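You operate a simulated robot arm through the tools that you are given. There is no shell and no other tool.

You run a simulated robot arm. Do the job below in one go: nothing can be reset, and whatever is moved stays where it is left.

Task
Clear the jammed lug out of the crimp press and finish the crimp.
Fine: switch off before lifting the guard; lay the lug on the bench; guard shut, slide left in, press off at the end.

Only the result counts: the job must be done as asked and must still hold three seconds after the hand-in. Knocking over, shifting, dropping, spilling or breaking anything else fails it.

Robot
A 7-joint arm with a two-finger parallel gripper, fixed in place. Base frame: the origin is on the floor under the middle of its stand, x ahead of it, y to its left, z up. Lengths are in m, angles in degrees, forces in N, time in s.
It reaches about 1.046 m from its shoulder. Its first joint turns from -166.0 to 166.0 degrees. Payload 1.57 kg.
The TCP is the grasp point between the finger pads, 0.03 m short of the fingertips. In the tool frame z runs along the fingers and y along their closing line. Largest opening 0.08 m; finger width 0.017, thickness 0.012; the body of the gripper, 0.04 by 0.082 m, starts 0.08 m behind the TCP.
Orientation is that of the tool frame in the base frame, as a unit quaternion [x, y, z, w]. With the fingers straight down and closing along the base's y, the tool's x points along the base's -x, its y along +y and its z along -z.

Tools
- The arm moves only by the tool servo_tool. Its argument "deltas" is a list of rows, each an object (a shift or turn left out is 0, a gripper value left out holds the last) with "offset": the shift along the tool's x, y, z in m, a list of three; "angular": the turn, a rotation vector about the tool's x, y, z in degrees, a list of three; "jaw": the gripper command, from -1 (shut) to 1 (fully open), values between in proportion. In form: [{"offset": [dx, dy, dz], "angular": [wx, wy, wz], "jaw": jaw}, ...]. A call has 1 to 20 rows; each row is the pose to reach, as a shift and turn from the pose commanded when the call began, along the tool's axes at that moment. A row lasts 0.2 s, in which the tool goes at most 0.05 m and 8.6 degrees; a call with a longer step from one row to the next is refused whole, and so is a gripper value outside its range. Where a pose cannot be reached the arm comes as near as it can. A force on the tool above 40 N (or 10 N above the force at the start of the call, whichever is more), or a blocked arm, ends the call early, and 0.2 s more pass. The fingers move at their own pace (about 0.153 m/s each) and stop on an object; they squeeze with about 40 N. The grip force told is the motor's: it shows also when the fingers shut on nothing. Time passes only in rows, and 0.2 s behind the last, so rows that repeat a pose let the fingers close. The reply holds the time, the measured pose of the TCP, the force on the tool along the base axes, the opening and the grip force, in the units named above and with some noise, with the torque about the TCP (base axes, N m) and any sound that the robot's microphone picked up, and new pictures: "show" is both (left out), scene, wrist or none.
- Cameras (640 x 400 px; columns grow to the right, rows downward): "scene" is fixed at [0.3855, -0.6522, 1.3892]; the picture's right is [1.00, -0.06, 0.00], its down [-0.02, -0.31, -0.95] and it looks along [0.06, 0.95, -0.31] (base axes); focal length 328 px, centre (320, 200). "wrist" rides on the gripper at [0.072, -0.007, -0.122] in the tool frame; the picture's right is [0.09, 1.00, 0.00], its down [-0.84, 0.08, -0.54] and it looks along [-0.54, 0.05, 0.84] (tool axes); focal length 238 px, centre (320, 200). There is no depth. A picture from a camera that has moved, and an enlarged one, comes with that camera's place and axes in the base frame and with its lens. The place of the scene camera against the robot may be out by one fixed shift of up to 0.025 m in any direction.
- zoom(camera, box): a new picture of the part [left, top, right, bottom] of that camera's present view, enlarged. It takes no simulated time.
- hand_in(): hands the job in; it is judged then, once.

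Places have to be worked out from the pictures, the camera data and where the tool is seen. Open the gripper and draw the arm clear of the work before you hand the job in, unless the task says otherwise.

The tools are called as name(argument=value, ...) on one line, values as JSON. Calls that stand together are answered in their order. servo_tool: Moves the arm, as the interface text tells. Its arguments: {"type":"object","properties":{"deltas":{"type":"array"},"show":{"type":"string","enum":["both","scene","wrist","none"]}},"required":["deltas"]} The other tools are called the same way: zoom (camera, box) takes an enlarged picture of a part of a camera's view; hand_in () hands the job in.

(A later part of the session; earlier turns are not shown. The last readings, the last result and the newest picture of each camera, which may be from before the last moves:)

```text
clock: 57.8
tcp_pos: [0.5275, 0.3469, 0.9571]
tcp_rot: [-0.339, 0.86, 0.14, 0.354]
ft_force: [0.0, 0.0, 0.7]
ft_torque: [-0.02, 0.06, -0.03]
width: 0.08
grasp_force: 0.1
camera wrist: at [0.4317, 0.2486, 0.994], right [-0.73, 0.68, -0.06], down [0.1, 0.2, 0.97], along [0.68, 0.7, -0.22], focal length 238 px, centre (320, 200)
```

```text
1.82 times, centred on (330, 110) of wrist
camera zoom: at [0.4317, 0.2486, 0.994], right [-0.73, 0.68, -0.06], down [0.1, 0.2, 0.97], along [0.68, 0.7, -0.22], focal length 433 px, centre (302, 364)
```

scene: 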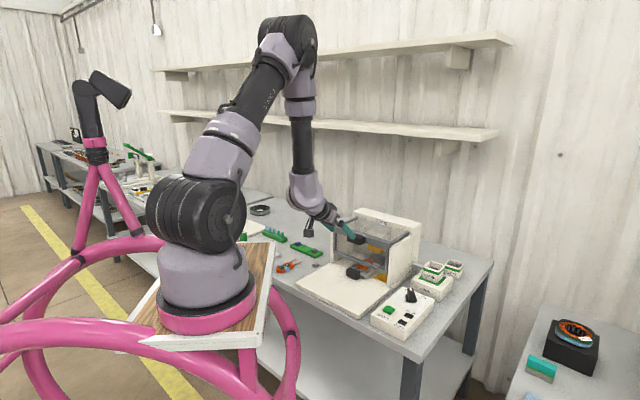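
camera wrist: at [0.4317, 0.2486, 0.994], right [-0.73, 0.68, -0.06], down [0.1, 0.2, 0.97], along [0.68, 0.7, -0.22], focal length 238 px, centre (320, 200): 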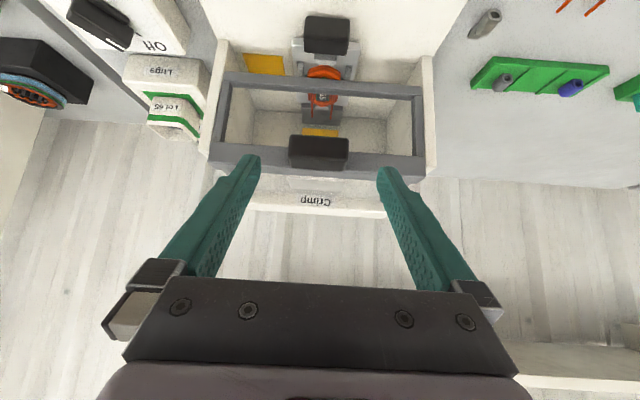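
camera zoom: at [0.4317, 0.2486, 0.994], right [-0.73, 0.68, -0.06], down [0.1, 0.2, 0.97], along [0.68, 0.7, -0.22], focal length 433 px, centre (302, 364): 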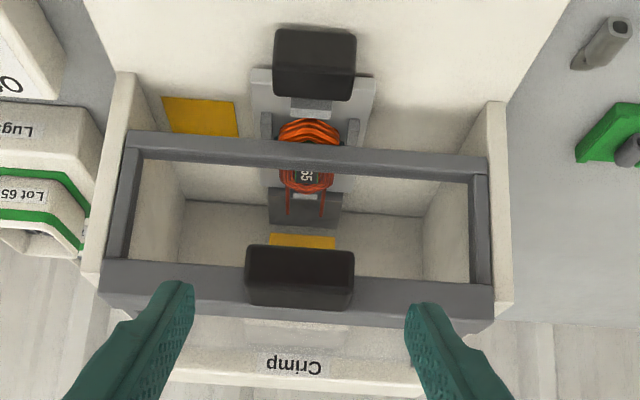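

The guard is shut exactly as at the start, with the pad clear. Now I'll go back over the control box, tool upright, to switch the press on.

servo_tool(deltas=[{"offset": [0, -0.03, -0.0283], "angular": [0, 7.5, 0]}, {"offset": [-0.0106, -0.07, -0.0389], "angular": [0, 15, 0]}, {"offset": [-0.0141, -0.115, -0.0424], "angular": [0, 22.5, 0]}, {"offset": [-0.0283, -0.155, -0.0283], "angular": [0, 30, 0]}, {"offset": [-0.0424, -0.195, -0.0141], "angular": [0, 37.5, 0]}, {"offset": [-0.0566, -0.225, 0.0141], "angular": [0, 45, 0]}, {"offset": [-0.0649, -0.2352, 0.0508], "angular": [0, 45, 0]}, {"offset": [-0.0649, -0.2352, 0.0508], "angular": [0, 45, 0]}], show="wrist")

```text
clock: 59.6
tcp_pos: [0.7475, 0.2297, 0.9664]
tcp_rot: [-0.366, 0.93, -0.001, -0.003]
ft_force: [0.7, -0.3, -0.2]
ft_torque: [0.01, 0.01, -0.03]
width: 0.0798
grasp_force: 0.0
camera wrist: at [0.7017, 0.1755, 1.0883], right [-0.75, 0.67, 0.0], down [0.56, 0.63, 0.54], along [0.36, 0.4, -0.84], focal length 238 px, centre (320, 200)
```

wrist: 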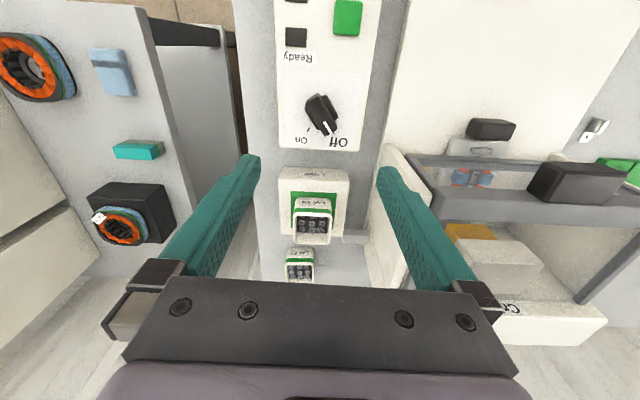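

servo_tool(deltas=[{"offset": [0, 0, 0.025], "angular": [0, 0, -7.25], "jaw": 0.6}, {"offset": [0, 0, 0.05], "angular": [0, 0, -14.5]}, {"offset": [0, -0.001, 0.08], "angular": [0, 0, -21.75]}, {"offset": [0, -0.001, 0.105], "angular": [0, 0, -29]}, {"offset": [0, -0.001, 0.105], "angular": [0, 0, -29]}], show="wrist")

zoom(camera="wrist", box=[260, 90, 380, 210])

```text
clock: 60.8
tcp_pos: [0.7484, 0.2281, 0.8607]
tcp_rot: [-0.588, 0.809, 0.0, -0.002]
ft_force: [0.2, -0.1, 0.4]
ft_torque: [-0.02, 0.01, 0.02]
width: 0.0643
grasp_force: 0.0
camera wrist: at [0.7331, 0.1584, 0.9824], right [-0.98, 0.22, 0.0], down [0.19, 0.82, 0.54], along [0.12, 0.53, -0.84], focal length 238 px, centre (320, 200)
```

wrist: 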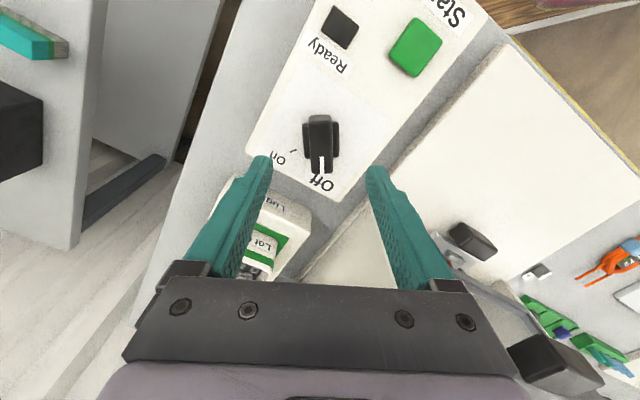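

```text
3.33 times, centred on (320, 150) of wrist
camera zoom: at [0.7331, 0.1584, 0.9824], right [-0.98, 0.22, 0.0], down [0.19, 0.82, 0.54], along [0.12, 0.53, -0.84], focal length 794 px, centre (320, 367)
```

zoom: 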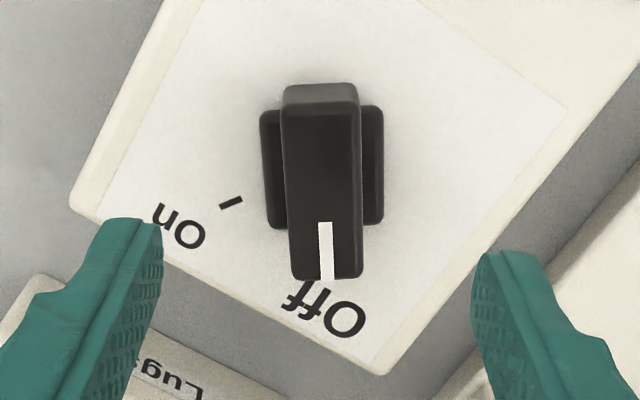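

The knob (at Off) is about 8° further round than the tool. I'll add that yaw, descend and grip the bar.

servo_tool(deltas=[{"offset": [-0.001, 0.0, 0.02], "angular": [0, 0, -4], "jaw": 0.6}, {"offset": [-0.002, 0.001, 0.045], "angular": [0, 0, -8]}, {"offset": [-0.002, 0.001, 0.066], "angular": [0, 0, -8]}, {"offset": [-0.002, 0.001, 0.066], "angular": [0, 0, -8]}], show="wrist")

zoom(camera="wrist", box=[260, 110, 380, 230])

```text
clock: 61.8
tcp_pos: [0.7467, 0.2307, 0.7958]
tcp_rot: [-0.643, 0.766, 0.0, -0.003]
ft_force: [0.0, 0.0, 0.9]
ft_torque: [0.03, -0.01, 0.0]
width: 0.0642
grasp_force: 0.0
camera wrist: at [0.7416, 0.1591, 0.9176], right [-1.0, 0.08, 0.0], down [0.07, 0.84, 0.54], along [0.04, 0.54, -0.84], focal length 238 px, centre (320, 200)
```

wrist: 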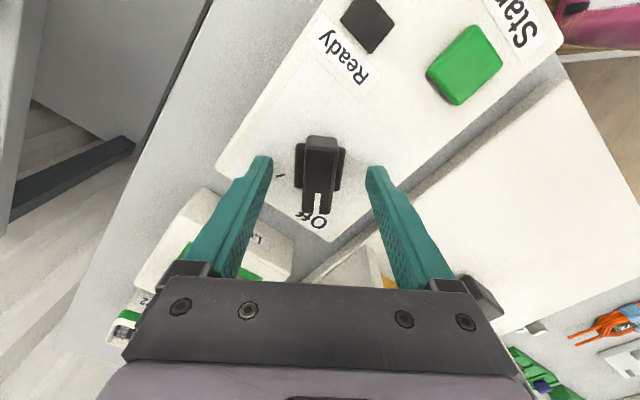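

```text
3.33 times, centred on (320, 170) of wrist
camera zoom: at [0.7416, 0.1591, 0.9176], right [-1.0, 0.08, 0.0], down [0.07, 0.84, 0.54], along [0.04, 0.54, -0.84], focal length 794 px, centre (320, 300)
```

zoom: 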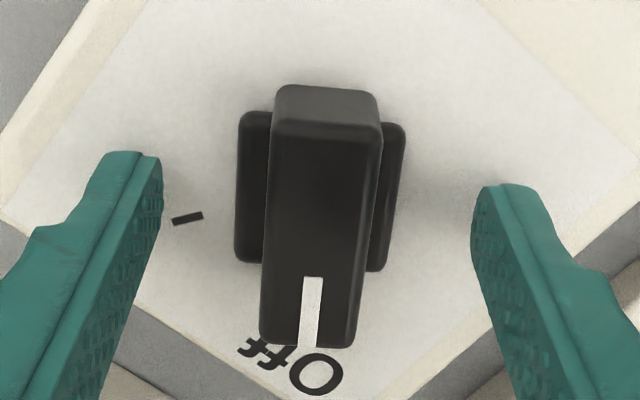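

Aligned. Gripping the knob, then turning it clockwise (positive about tool z) to On.

servo_tool(deltas=[{"offset": [0, 0, 0.002], "jaw": 0}, {"offset": [0, 0, 0.002], "jaw": -0.6}, {"offset": [0, 0, 0.002], "jaw": -0.6}, {"offset": [0, 0, 0.002], "angular": [0, 0, 7]}, {"offset": [0, 0, 0.002], "angular": [0, 0, 14]}, {"offset": [0, 0, 0.002], "angular": [0, 0, 21]}, {"offset": [0, 0, 0.002], "angular": [0, 0, 28]}, {"offset": [0, 0, 0.002], "angular": [0, 0, 35]}, {"offset": [0, 0, 0.002], "angular": [0, 0, 42]}, {"offset": [0, 0, 0.002], "angular": [0, 0, 49]}, {"offset": [0, 0, 0.002], "angular": [0, 0, 56]}, {"offset": [0, 0, 0.002], "angular": [0, 0, 62]}, {"offset": [0, 0, 0.002], "angular": [0, 0, 62]}], show="wrist")

zoom(camera="scene", box=[360, 240, 460, 340])

```text
clock: 64.6
tcp_pos: [0.7472, 0.2311, 0.7931]
tcp_rot: [-0.156, 0.988, 0.0, -0.002]
ft_force: [9.8, -10.9, 16.7]
ft_torque: [0.04, -0.1, -0.05]
width: 0.0202
grasp_force: 34.1
camera wrist: at [0.6814, 0.2026, 0.9158], right [-0.39, 0.92, 0.0], down [0.77, 0.33, 0.54], along [0.5, 0.21, -0.84], focal length 238 px, centre (320, 200)
```

wrist: 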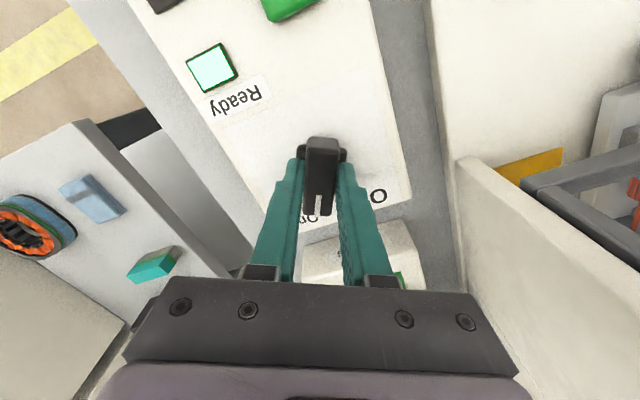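

```text
4.00 times, centred on (410, 290) of scene
camera zoom: at [0.3855, -0.6522, 1.3892], right [1.0, -0.06, 0.0], down [-0.02, -0.31, -0.95], along [0.06, 0.95, -0.31], focal length 1311 px, centre (-40, -160)
```

zoom: 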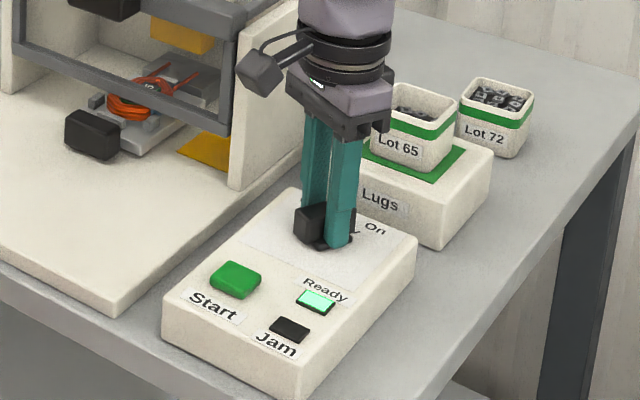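

The Ready lamp is lit and Jam is dark. Turning the last few degrees to On, then releasing and rising.

servo_tool(deltas=[{"angular": [0, 0, 4]}, {"angular": [0, 0, 7]}, {"angular": [0, 0, 7]}, {"angular": [0, 0, 7], "jaw": 0.4}, {"angular": [0, 0, 7], "jaw": 0.4}, {"offset": [0, 0, -0.04], "angular": [0, 0, 7]}, {"offset": [0, 0, -0.08], "angular": [0, 0, 7]}, {"offset": [0, 0, -0.12], "angular": [0, 0, 7]}, {"offset": [0, 0, -0.12], "angular": [0, 0, 7]}])

zoom(camera="wrist", box=[200, 0, 420, 200])

zoom(camera="scene", box=[360, 240, 460, 340])

```text
clock: 66.6
tcp_pos: [0.7462, 0.2319, 0.9141]
tcp_rot: [-0.096, 0.995, 0.0, -0.002]
ft_force: [0.3, -0.2, 0.5]
ft_torque: [0.02, 0.02, -0.01]
width: 0.0559
grasp_force: 0.2
camera wrist: at [0.6774, 0.2121, 1.0359], right [-0.28, 0.96, 0.0], down [0.81, 0.24, 0.54], along [0.52, 0.15, -0.84], focal length 238 px, centre (320, 200)
```

scene: 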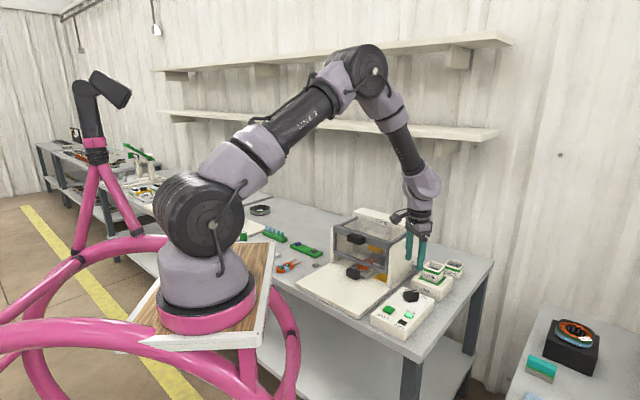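
wrist: 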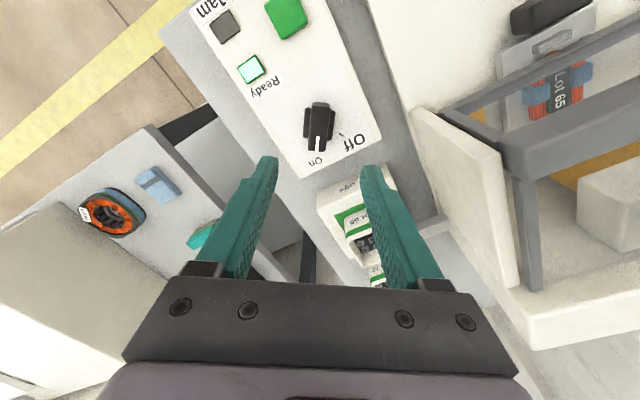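

```text
2.00 times, centred on (310, 100) of wrist
camera zoom: at [0.6774, 0.2121, 1.0359], right [-0.28, 0.96, 0.0], down [0.81, 0.24, 0.54], along [0.52, 0.15, -0.84], focal length 477 px, centre (340, 400)
```

zoom: 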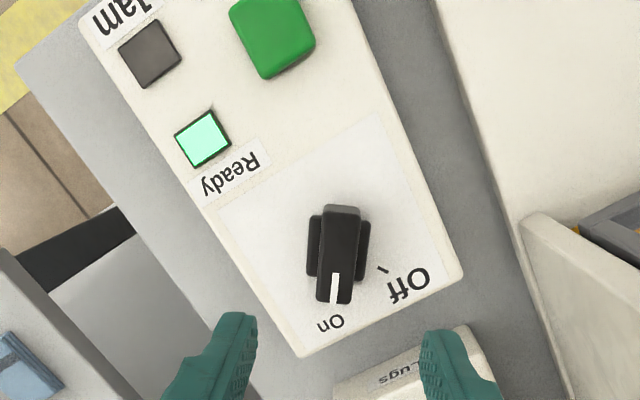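

```text
4.00 times, centred on (410, 290) of scene
camera zoom: at [0.3855, -0.6522, 1.3892], right [1.0, -0.06, 0.0], down [-0.02, -0.31, -0.95], along [0.06, 0.95, -0.31], focal length 1311 px, centre (-40, -160)
```

zoom: 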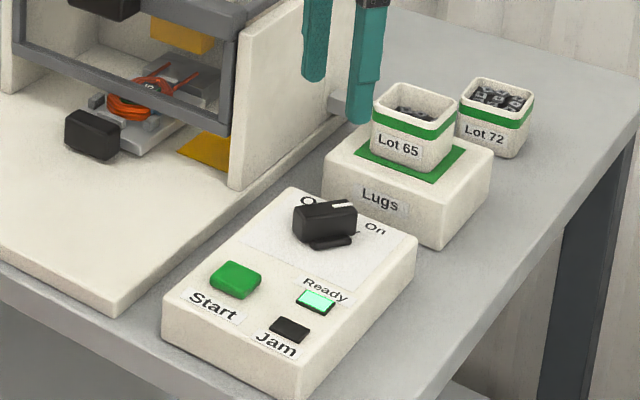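

Knob at On with Ready lit. Now closing the fingers and moving over the green Start button (≈0.661, 0.175).

servo_tool(deltas=[{"offset": [0.03, -0.013, 0.0], "jaw": -1}, {"offset": [0.062, -0.026, 0.02]}, {"offset": [0.0942, -0.0397, 0.045]}, {"offset": [0.0942, -0.0397, 0.065]}, {"offset": [0.0942, -0.0397, 0.065]}])

zoom(camera="wrist", box=[240, 80, 400, 220])

zoom(camera="scene", box=[360, 250, 450, 340])

```text
clock: 67.8
tcp_pos: [0.6619, 0.176, 0.8488]
tcp_rot: [-0.096, 0.995, 0.0, -0.002]
ft_force: [0.5, -0.3, 0.4]
ft_torque: [-0.02, -0.04, 0.0]
width: 0.0
grasp_force: 21.3
camera wrist: at [0.5932, 0.1556, 0.971], right [-0.28, 0.96, 0.0], down [0.81, 0.24, 0.54], along [0.52, 0.15, -0.84], focal length 238 px, centre (320, 200)
```

scene: 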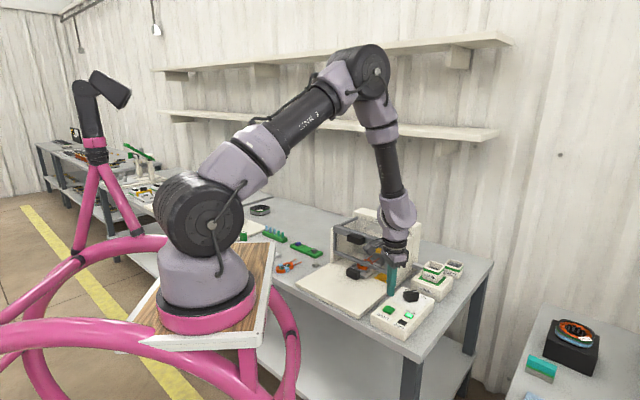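
wrist: 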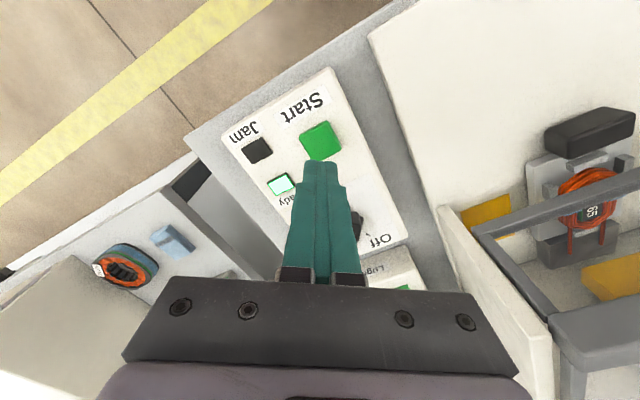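

```text
2.86 times, centred on (320, 150) of wrist
camera zoom: at [0.5932, 0.1556, 0.971], right [-0.28, 0.96, 0.0], down [0.81, 0.24, 0.54], along [0.52, 0.15, -0.84], focal length 681 px, centre (320, 343)
```

zoom: 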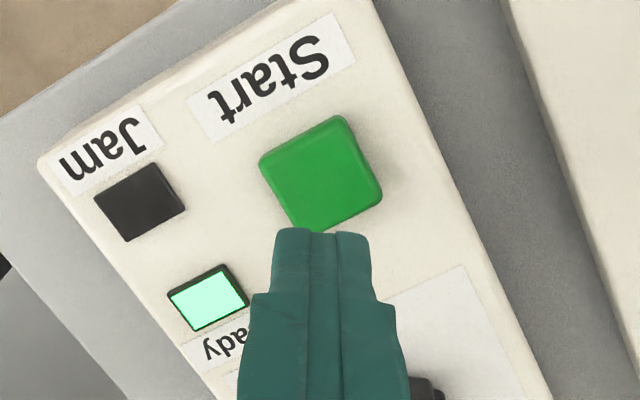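

```text
4.44 times, centred on (405, 295) of scene
camera zoom: at [0.3855, -0.6522, 1.3892], right [1.0, -0.06, 0.0], down [-0.02, -0.31, -0.95], along [0.06, 0.95, -0.31], focal length 1457 px, centre (-58, -222)
```

zoom: 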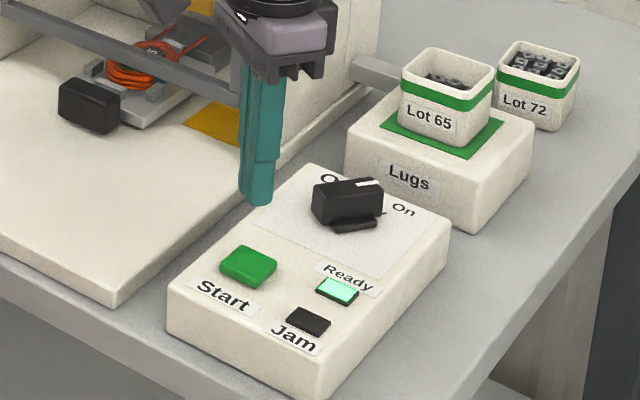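

The button is directly beneath the closed fingertips. Pressing it down.

servo_tool(deltas=[{"offset": [0.001, 0, 0.03]}, {"offset": [0.001, 0, 0.05]}, {"offset": [0.001, 0, 0.056]}, {"offset": [0.001, 0, 0.06]}, {"offset": [0.001, 0, 0.062]}])

zoom(camera="scene", box=[340, 230, 450, 340])

```text
clock: 68.9
tcp_pos: [0.6605, 0.1761, 0.7915]
tcp_rot: [-0.095, 0.995, 0.0, 0.0]
ft_force: [-9.2, -4.4, 29.3]
ft_torque: [-0.14, 0.3, -0.01]
width: 0.0001
grasp_force: 21.4
heard: click
stopped in row 5: the force on the tool passed its limit at 44 N (the readings are from after the stop); the commanded pose is now the measured one
camera wrist: at [0.5913, 0.1556, 0.9128], right [-0.28, 0.96, 0.0], down [0.81, 0.23, 0.54], along [0.52, 0.15, -0.84], focal length 238 px, centre (320, 200)
```

scene: 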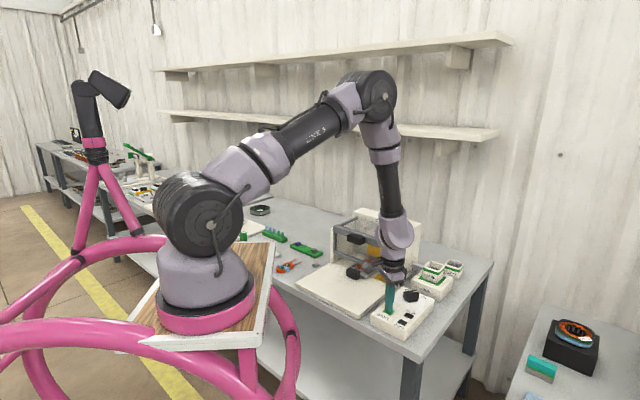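
wrist: 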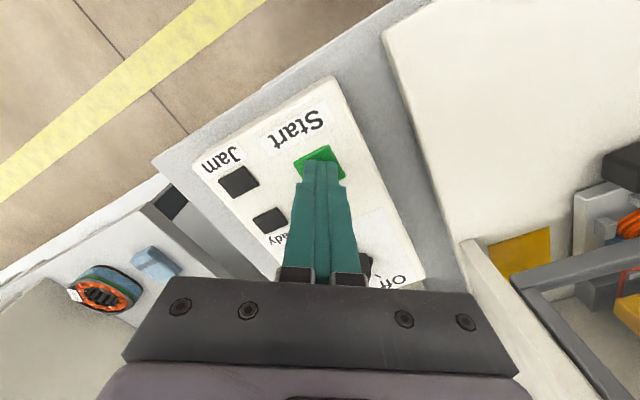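

```text
3.64 times, centred on (395, 285) of scene
camera zoom: at [0.3855, -0.6522, 1.3892], right [1.0, -0.06, 0.0], down [-0.02, -0.31, -0.95], along [0.06, 0.95, -0.31], focal length 1192 px, centre (47, -109)
```

zoom: 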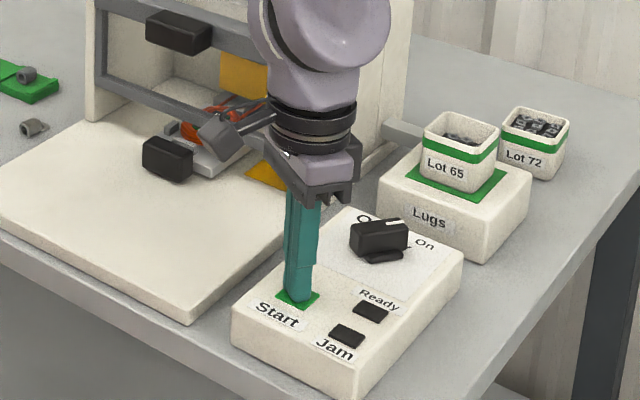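

A click was heard and the Ready lamp went out – the cycle is running. I'll lift off the button and watch the press.

servo_tool(deltas=[{"offset": [0, 0, -0.03]}, {"offset": [0, 0, -0.07]}, {"offset": [0, 0, -0.11]}, {"offset": [0, 0, -0.11]}, {"offset": [0, 0, -0.11]}])

zoom(camera="scene", box=[340, 230, 450, 340])

zoom(camera="scene", box=[340, 230, 400, 290])

zoom(camera="wrist", box=[200, 60, 640, 300])

```text
clock: 70.1
tcp_pos: [0.6604, 0.1743, 0.9012]
tcp_rot: [-0.096, 0.995, 0.0, -0.002]
ft_force: [-0.6, 0.3, 0.5]
ft_torque: [-0.03, -0.01, 0.03]
width: 0.0002
grasp_force: 21.0
camera wrist: at [0.5918, 0.1547, 1.0226], right [-0.28, 0.96, 0.0], down [0.81, 0.24, 0.54], along [0.52, 0.15, -0.84], focal length 238 px, centre (320, 200)
```

scene: 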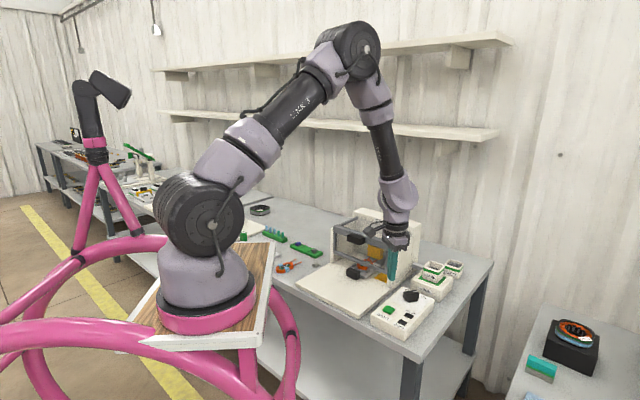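
wrist: 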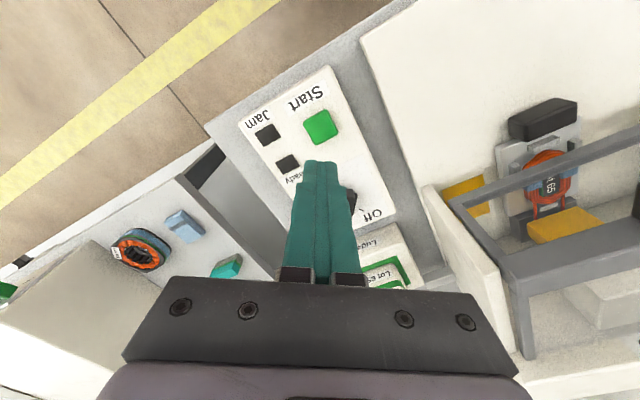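

```text
3.64 times, centred on (395, 285) of scene
camera zoom: at [0.3855, -0.6522, 1.3892], right [1.0, -0.06, 0.0], down [-0.02, -0.31, -0.95], along [0.06, 0.95, -0.31], focal length 1192 px, centre (47, -109)
```

zoom: 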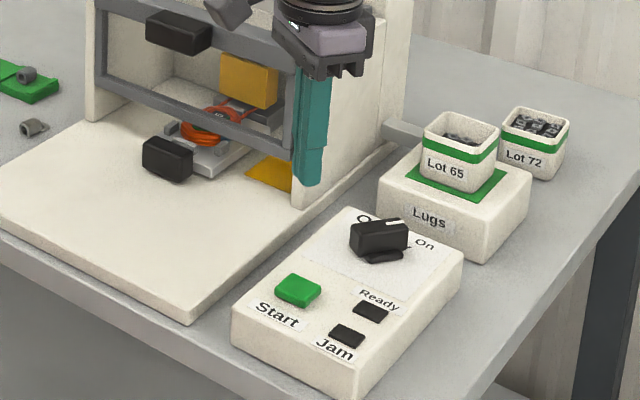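

```text
6.67 times, centred on (370, 260) of scene
camera zoom: at [0.3855, -0.6522, 1.3892], right [1.0, -0.06, 0.0], down [-0.02, -0.31, -0.95], along [0.06, 0.95, -0.31], focal length 2185 px, centre (-13, -200)
```

zoom: 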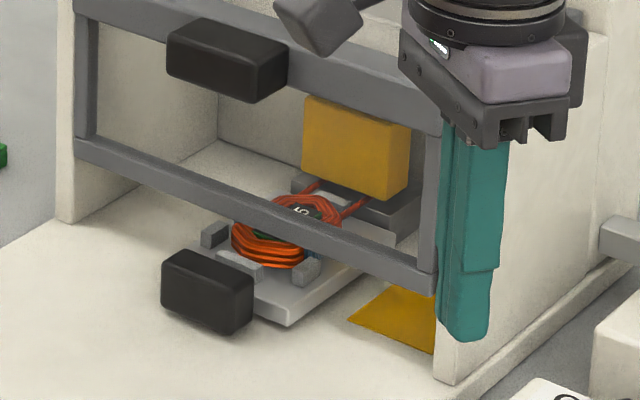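

```text
1.45 times, centred on (420, 180) of wrist
camera zoom: at [0.5918, 0.1547, 1.0226], right [-0.28, 0.96, 0.0], down [0.81, 0.24, 0.54], along [0.52, 0.15, -0.84], focal length 347 px, centre (174, 229)
```

zoom: 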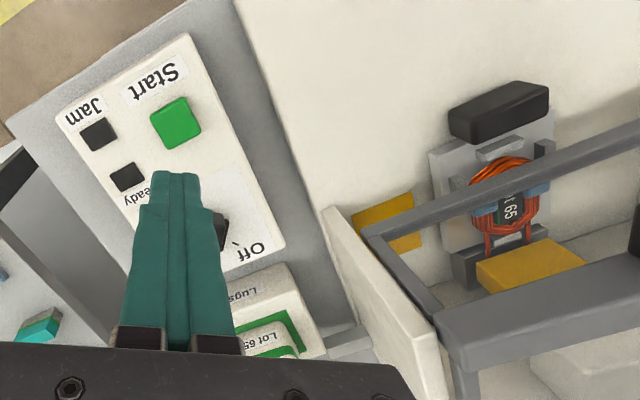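

The ram has come down onto the anvil. I'll wait and watch for the cycle to end.

servo_tool(deltas=[{"offset": [0, 0, 0]}, {"offset": [0, 0, 0]}, {"offset": [0, 0, 0]}, {"offset": [0, 0, 0]}, {"offset": [0, 0, 0]}, {"offset": [0, 0, 0]}, {"offset": [0, 0, 0]}, {"offset": [0, 0, 0]}, {"offset": [0, 0, 0]}, {"offset": [0, 0, 0]}], show="scene")

zoom(camera="scene", box=[340, 230, 450, 340])

zoom(camera="scene", box=[340, 230, 400, 290])

zoom(camera="wrist", box=[440, 80, 640, 260])

```text
clock: 72.3
tcp_pos: [0.661, 0.1741, 0.9006]
tcp_rot: [-0.097, 0.995, 0.001, -0.001]
ft_force: [-0.1, -0.3, 0.0]
ft_torque: [0.01, -0.01, -0.03]
width: 0.0001
grasp_force: 21.2
```

scene: 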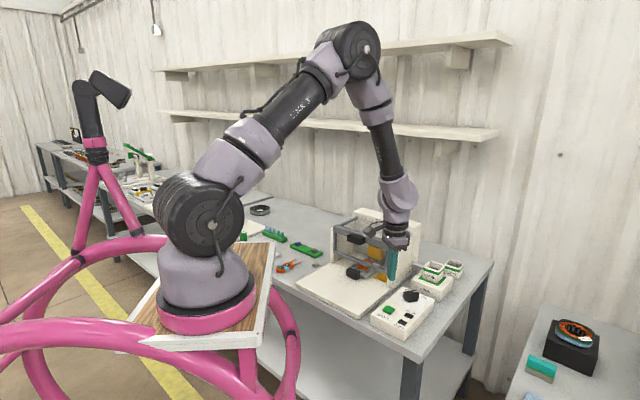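

```text
3.64 times, centred on (395, 285) of scene
camera zoom: at [0.3855, -0.6522, 1.3892], right [1.0, -0.06, 0.0], down [-0.02, -0.31, -0.95], along [0.06, 0.95, -0.31], focal length 1192 px, centre (47, -109)
```

zoom: 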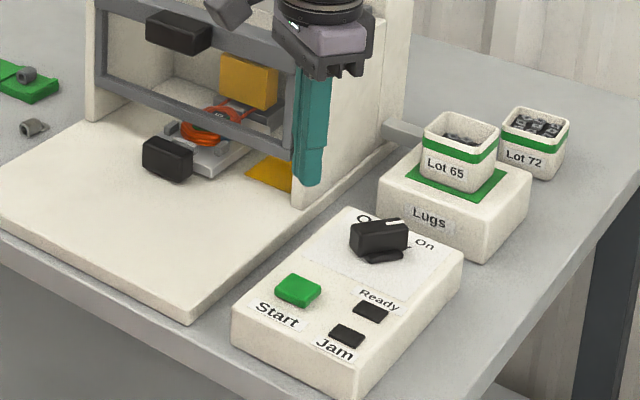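

```text
6.67 times, centred on (370, 260) of scene
camera zoom: at [0.3855, -0.6522, 1.3892], right [1.0, -0.06, 0.0], down [-0.02, -0.31, -0.95], along [0.06, 0.95, -0.31], focal length 2185 px, centre (-13, -200)
```

zoom: 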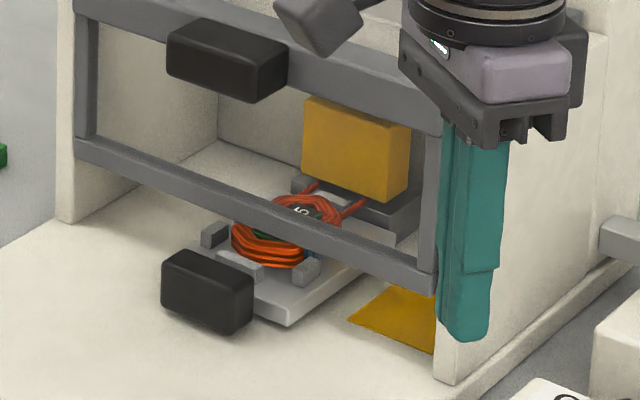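

```text
2.22 times, centred on (540, 170) of wrist
camera zoom: at [0.5919, 0.1548, 1.0225], right [-0.28, 0.96, 0.0], down [0.81, 0.24, 0.54], along [0.52, 0.15, -0.84], focal length 530 px, centre (-169, 267)
```

zoom: 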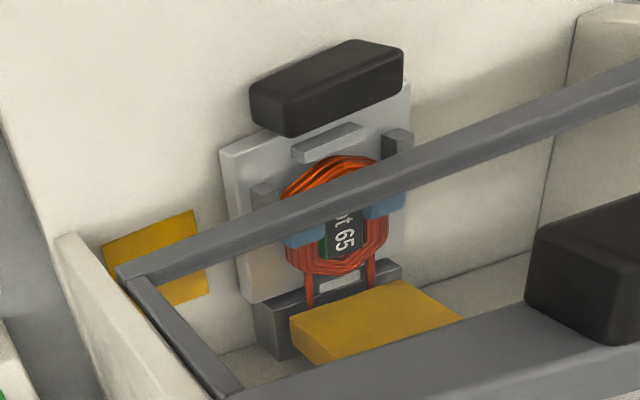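

The ram is still dwelling. Waiting a few more seconds.

servo_tool(deltas=[{"offset": [0, 0, 0]}, {"offset": [0, 0, 0]}, {"offset": [0, 0, 0]}, {"offset": [0, 0, 0]}, {"offset": [0, 0, 0]}, {"offset": [0, 0, 0]}, {"offset": [0, 0, 0]}, {"offset": [0, 0, 0]}, {"offset": [0, 0, 0]}, {"offset": [0, 0, 0]}, {"offset": [0, 0, 0]}, {"offset": [0, 0, 0]}, {"offset": [0, 0, 0]}, {"offset": [0, 0, 0]}, {"offset": [0, 0, 0]}], show="scene")

zoom(camera="scene", box=[340, 230, 450, 340])

```text
clock: 75.5
tcp_pos: [0.6606, 0.1761, 0.9013]
tcp_rot: [-0.096, 0.995, 0.0, -0.002]
ft_force: [0.3, 0.0, -0.6]
ft_torque: [0.02, -0.02, -0.03]
width: 0.0002
grasp_force: 21.9
```

scene: 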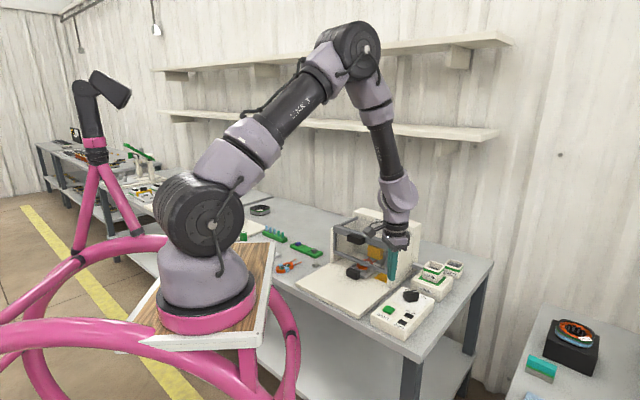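

```text
3.64 times, centred on (395, 285) of scene
camera zoom: at [0.3855, -0.6522, 1.3892], right [1.0, -0.06, 0.0], down [-0.02, -0.31, -0.95], along [0.06, 0.95, -0.31], focal length 1192 px, centre (47, -109)
```

zoom: 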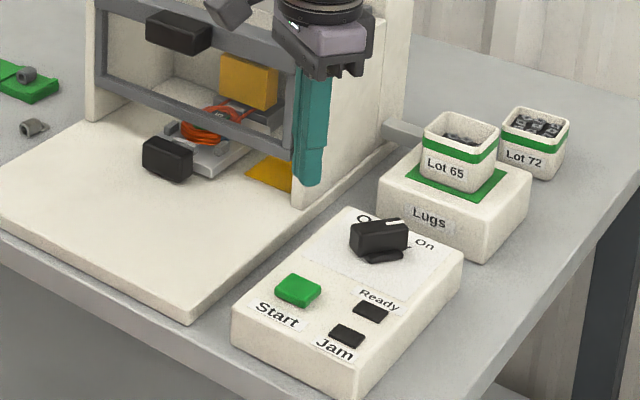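

Ram still down and lamps dark. I'll keep waiting for the press to finish its cycle.

servo_tool(deltas=[{"offset": [0, 0, 0]}, {"offset": [0, 0, 0]}, {"offset": [0, 0, 0]}, {"offset": [0, 0, 0]}, {"offset": [0, 0, 0]}, {"offset": [0, 0, 0]}, {"offset": [0, 0, 0]}, {"offset": [0, 0, 0]}, {"offset": [0, 0, 0]}, {"offset": [0, 0, 0]}, {"offset": [0, 0, 0]}, {"offset": [0, 0, 0]}, {"offset": [0, 0, 0]}, {"offset": [0, 0, 0]}, {"offset": [0, 0, 0]}, {"offset": [0, 0, 0]}, {"offset": [0, 0, 0]}, {"offset": [0, 0, 0]}, {"offset": [0, 0, 0]}, {"offset": [0, 0, 0]}], show="scene")

zoom(camera="scene", box=[340, 230, 450, 340])

```text
clock: 79.7
tcp_pos: [0.6611, 0.1745, 0.9011]
tcp_rot: [-0.095, 0.995, 0.0, -0.001]
ft_force: [0.2, 0.7, -0.9]
ft_torque: [0.02, 0.01, 0.01]
width: 0.0
grasp_force: 21.6
```

scene: 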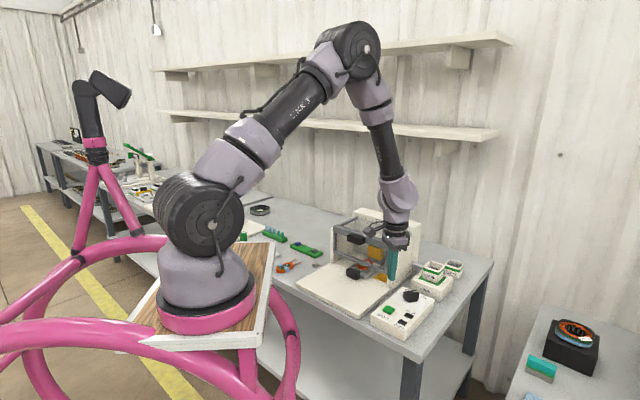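

```text
3.64 times, centred on (395, 285) of scene
camera zoom: at [0.3855, -0.6522, 1.3892], right [1.0, -0.06, 0.0], down [-0.02, -0.31, -0.95], along [0.06, 0.95, -0.31], focal length 1192 px, centre (47, -109)
```

zoom: 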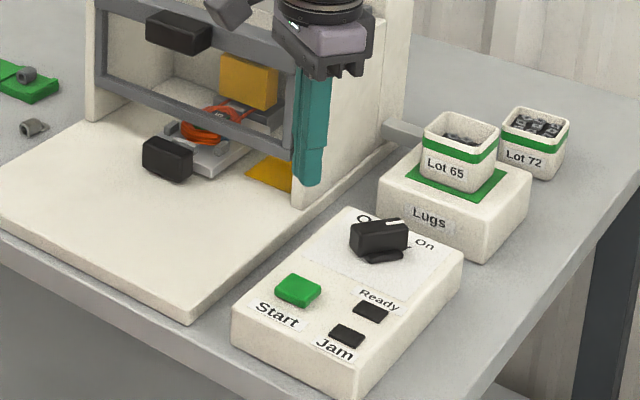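

servo_tool(deltas=[{"offset": [0, 0, 0]}, {"offset": [0, 0, 0]}, {"offset": [0, 0, 0]}, {"offset": [0, 0, 0]}, {"offset": [0, 0, 0]}, {"offset": [0, 0, 0]}, {"offset": [0, 0, 0]}, {"offset": [0, 0, 0]}, {"offset": [0, 0, 0]}, {"offset": [0, 0, 0]}, {"offset": [0, 0, 0]}, {"offset": [0, 0, 0]}, {"offset": [0, 0, 0]}, {"offset": [0, 0, 0]}, {"offset": [0, 0, 0]}, {"offset": [0, 0, 0]}, {"offset": [0, 0, 0]}, {"offset": [0, 0, 0]}, {"offset": [0, 0, 0]}, {"offset": [0, 0, 0]}], show="both")

zoom(camera="scene", box=[340, 230, 400, 290])

zoom(camera="wrist", box=[500, 120, 640, 250])

```text
clock: 83.9
tcp_pos: [0.6612, 0.1756, 0.9008]
tcp_rot: [-0.096, 0.995, -0.001, -0.001]
ft_force: [0.6, -0.4, -0.3]
ft_torque: [-0.01, 0.03, 0.0]
width: 0.0
grasp_force: 21.1
camera wrist: at [0.5919, 0.1548, 1.0225], right [-0.28, 0.96, 0.0], down [0.81, 0.24, 0.54], along [0.52, 0.15, -0.84], focal length 238 px, centre (320, 200)
```

scene: 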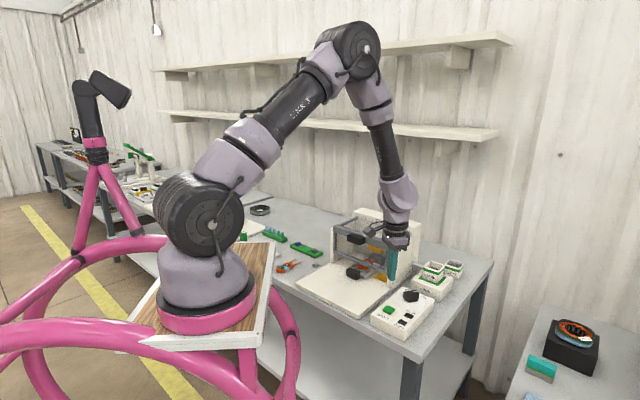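
wrist: 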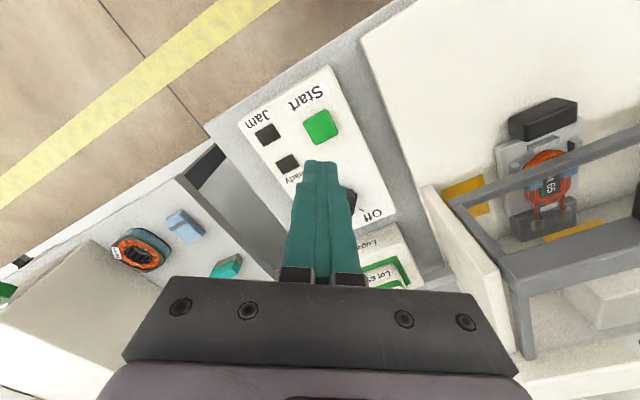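

```text
6.67 times, centred on (370, 260) of scene
camera zoom: at [0.3855, -0.6522, 1.3892], right [1.0, -0.06, 0.0], down [-0.02, -0.31, -0.95], along [0.06, 0.95, -0.31], focal length 2185 px, centre (-13, -200)
```

zoom: 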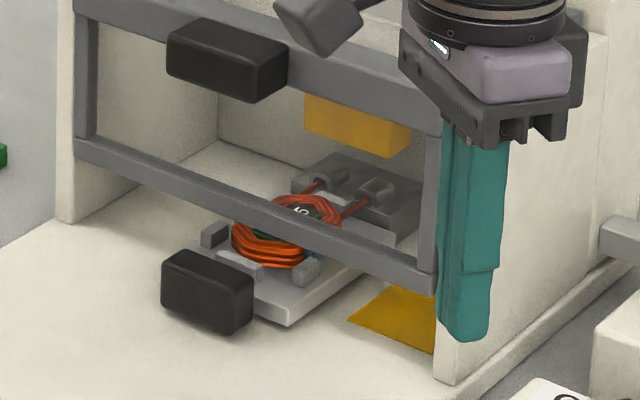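

```text
3.08 times, centred on (570, 185) of wrist
camera zoom: at [0.5919, 0.1548, 1.0225], right [-0.28, 0.96, 0.0], down [0.81, 0.24, 0.54], along [0.52, 0.15, -0.84], focal length 733 px, centre (-449, 246)
```

zoom: 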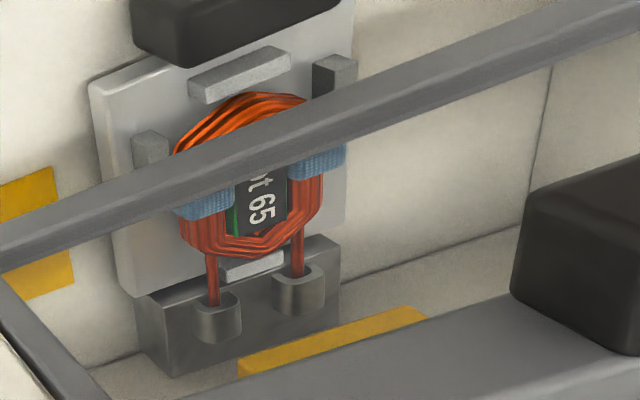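

The ram is back up and both coil leads now carry crimped lugs – the crimp is done, with no Jam lamp. Now going back to the knob to switch off.

servo_tool(deltas=[{"offset": [-0.03, 0.013, 0], "jaw": 0.6}, {"offset": [-0.062, 0.026, 0], "angular": [0, 0, 0.5]}, {"offset": [-0.0935, 0.0385, 0], "angular": [0, 0, 1]}, {"offset": [-0.0935, 0.0385, 0.03], "angular": [0, 0, 1]}, {"offset": [-0.0935, 0.0385, 0.045], "angular": [0, 0, 1]}, {"offset": [-0.0935, 0.0385, 0.045], "angular": [0, 0, 1]}], show="wrist")

zoom(camera="wrist", box=[260, 90, 380, 210])

```text
clock: 85.3
tcp_pos: [0.7456, 0.2311, 0.8542]
tcp_rot: [-0.087, 0.996, 0.0, -0.001]
ft_force: [0.0, 0.2, -0.6]
ft_torque: [-0.03, -0.01, 0.06]
width: 0.0638
grasp_force: 0.0
camera wrist: at [0.676, 0.2118, 0.9768], right [-0.26, 0.96, 0.0], down [0.81, 0.22, 0.54], along [0.52, 0.14, -0.84], focal length 238 px, centre (320, 200)
```

wrist: 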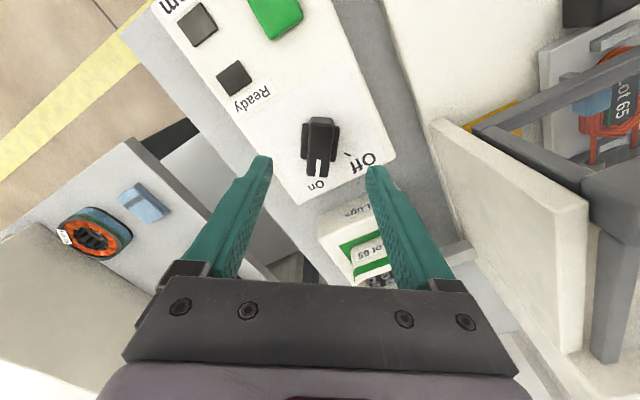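

```text
3.33 times, centred on (320, 150) of wrist
camera zoom: at [0.676, 0.2118, 0.9768], right [-0.26, 0.96, 0.0], down [0.81, 0.22, 0.54], along [0.52, 0.14, -0.84], focal length 794 px, centre (320, 367)
```

zoom: 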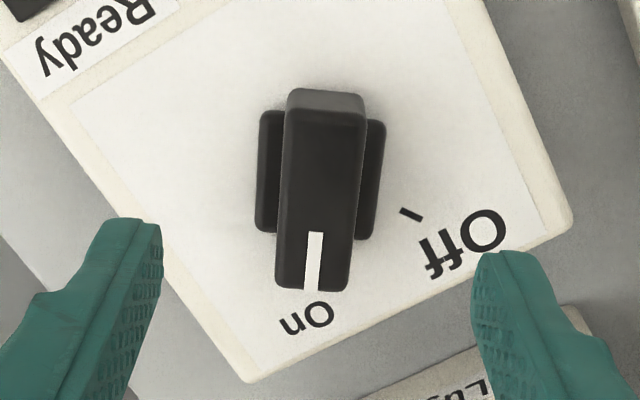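

Aligned with the bar. Descending, gripping and turning counter-clockwise back to Off.

servo_tool(deltas=[{"offset": [-0.002, -0.001, 0.03]}, {"offset": [-0.002, -0.001, 0.05]}, {"offset": [-0.002, -0.001, 0.0605]}, {"offset": [-0.002, -0.001, 0.0605], "jaw": 0}, {"offset": [-0.002, -0.001, 0.0605], "jaw": -0.6}, {"offset": [-0.002, -0.001, 0.0605], "jaw": -0.6}], show="wrist")

servo_tool(deltas=[{"angular": [0, 0, -7]}, {"angular": [0, 0, -14]}, {"angular": [0, 0, -21]}, {"angular": [0, 0, -28]}, {"angular": [0, 0, -35]}, {"angular": [0, 0, -42]}, {"angular": [0, 0, -49]}, {"angular": [0, 0, -56]}, {"angular": [0, 0, -62]}, {"angular": [0, 0, -66]}, {"angular": [0, 0, -68]}], show="wrist")

zoom(camera="scene", box=[360, 240, 460, 340])

```text
clock: 86.7
tcp_pos: [0.7456, 0.2324, 0.7955]
tcp_rot: [-0.086, 0.996, 0.0, -0.002]
ft_force: [1.0, -1.3, -0.7]
ft_torque: [0.38, -0.14, 0.05]
width: 0.02
grasp_force: 33.6
camera wrist: at [0.6774, 0.2119, 0.9173], right [-0.26, 0.96, 0.0], down [0.81, 0.22, 0.54], along [0.52, 0.14, -0.84], focal length 238 px, centre (320, 200)
```

wrist: 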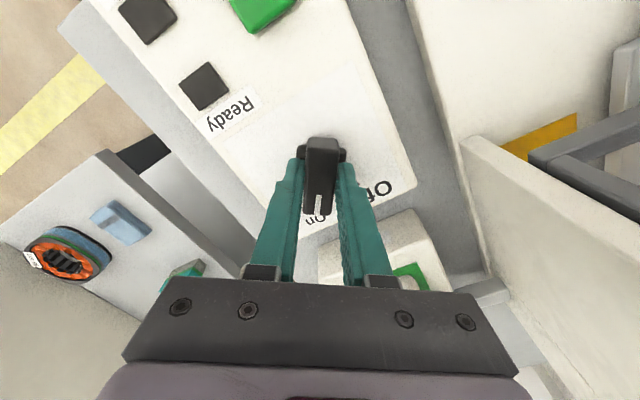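

```text
clock: 89.1
tcp_pos: [0.7476, 0.2301, 0.7951]
tcp_rot: [-0.629, 0.777, 0.0, -0.001]
ft_force: [-4.7, -11.3, 28.2]
ft_torque: [-0.31, -0.1, 0.07]
width: 0.0198
grasp_force: 34.0
camera wrist: at [0.7394, 0.1589, 0.9163], right [-0.99, 0.12, 0.0], down [0.1, 0.84, 0.54], along [0.06, 0.54, -0.84], focal length 238 px, centre (320, 200)
```

wrist: 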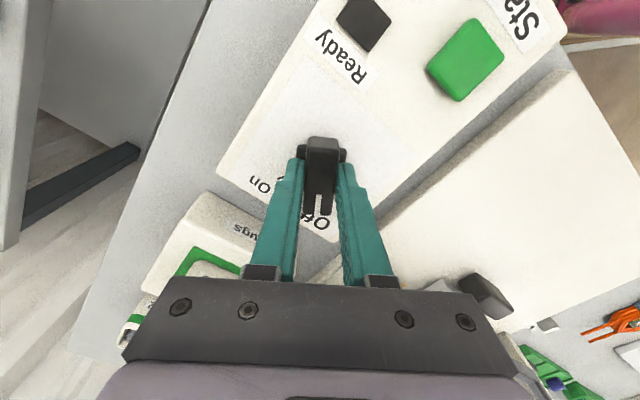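

```text
4.00 times, centred on (410, 290) of scene
camera zoom: at [0.3855, -0.6522, 1.3892], right [1.0, -0.06, 0.0], down [-0.02, -0.31, -0.95], along [0.06, 0.95, -0.31], focal length 1311 px, centre (-40, -160)
```

zoom: 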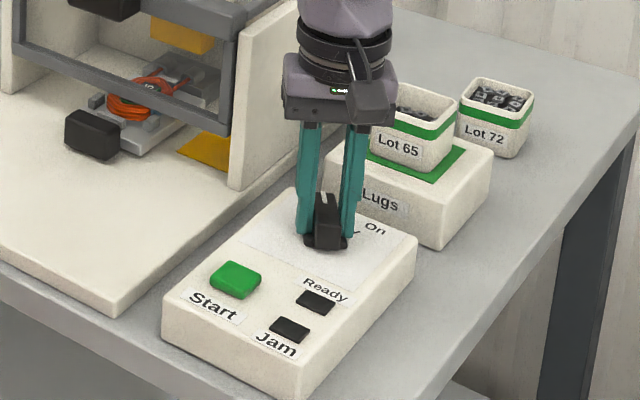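

The knob is turned to Off. Releasing it and rising, then checking the pointer.

servo_tool(deltas=[{"jaw": 0.4}, {"jaw": 0.6}, {"offset": [0, 0, -0.03], "jaw": 0.6}, {"offset": [0, 0, -0.07], "jaw": 0.6}, {"offset": [0, 0, -0.11], "jaw": 0.6}, {"offset": [0, 0, -0.15], "jaw": 0.6}, {"offset": [0, 0, -0.15], "jaw": 0.6}])

zoom(camera="wrist", box=[200, 0, 420, 200])

zoom(camera="scene", box=[260, 200, 460, 340])

```text
clock: 90.7
tcp_pos: [0.7472, 0.2315, 0.9446]
tcp_rot: [-0.629, 0.777, 0.001, -0.002]
ft_force: [0.5, 1.1, 0.3]
ft_torque: [0.04, 0.01, 0.0]
width: 0.064
grasp_force: 0.0
camera wrist: at [0.7401, 0.1604, 1.066], right [-0.99, 0.12, 0.0], down [0.1, 0.84, 0.54], along [0.06, 0.54, -0.84], focal length 238 px, centre (320, 200)
```

scene: 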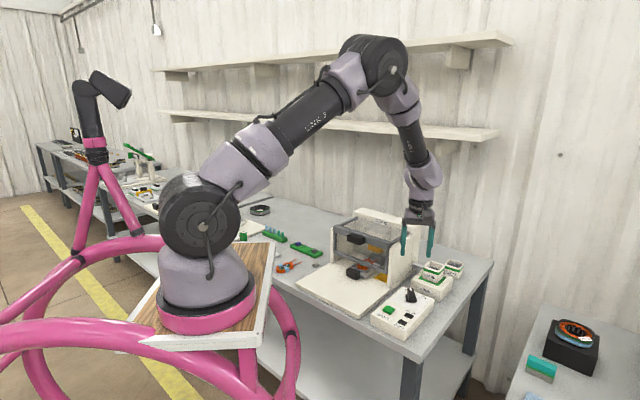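
wrist: 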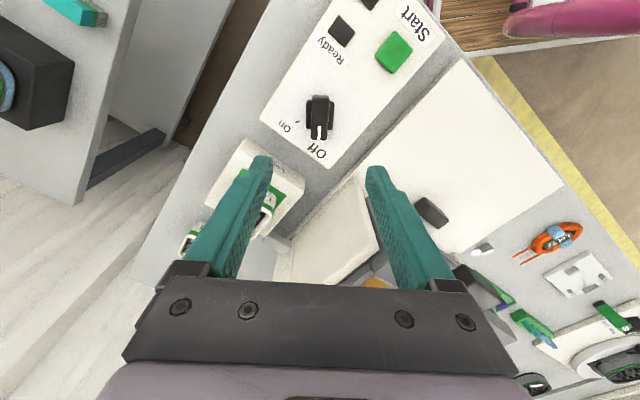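

```text
2.00 times, centred on (310, 100) of wrist
camera zoom: at [0.7401, 0.1604, 1.066], right [-0.99, 0.12, 0.0], down [0.1, 0.84, 0.54], along [0.06, 0.54, -0.84], focal length 477 px, centre (340, 400)
```

zoom: 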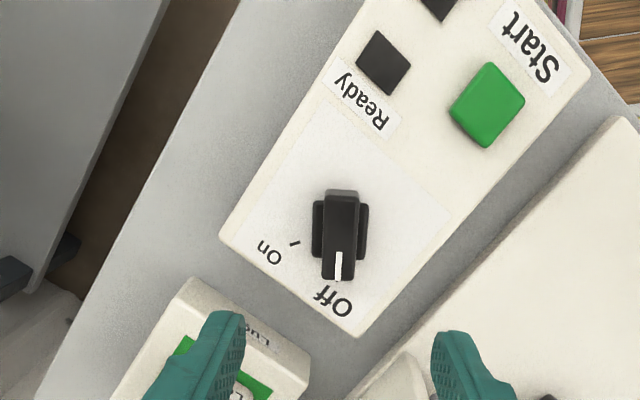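

```text
2.86 times, centred on (360, 270) of scene
camera zoom: at [0.3855, -0.6522, 1.3892], right [1.0, -0.06, 0.0], down [-0.02, -0.31, -0.95], along [0.06, 0.95, -0.31], focal length 936 px, centre (206, 0)
```

zoom: 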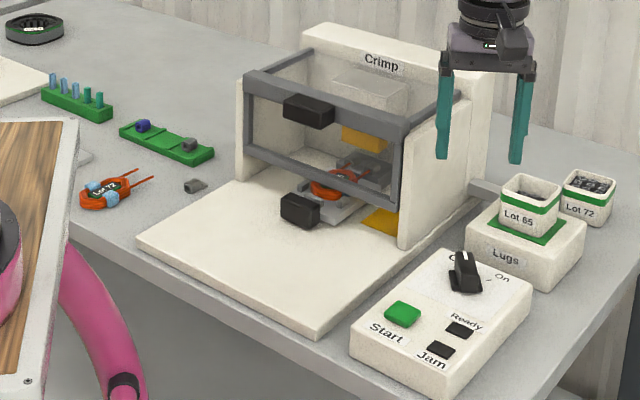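

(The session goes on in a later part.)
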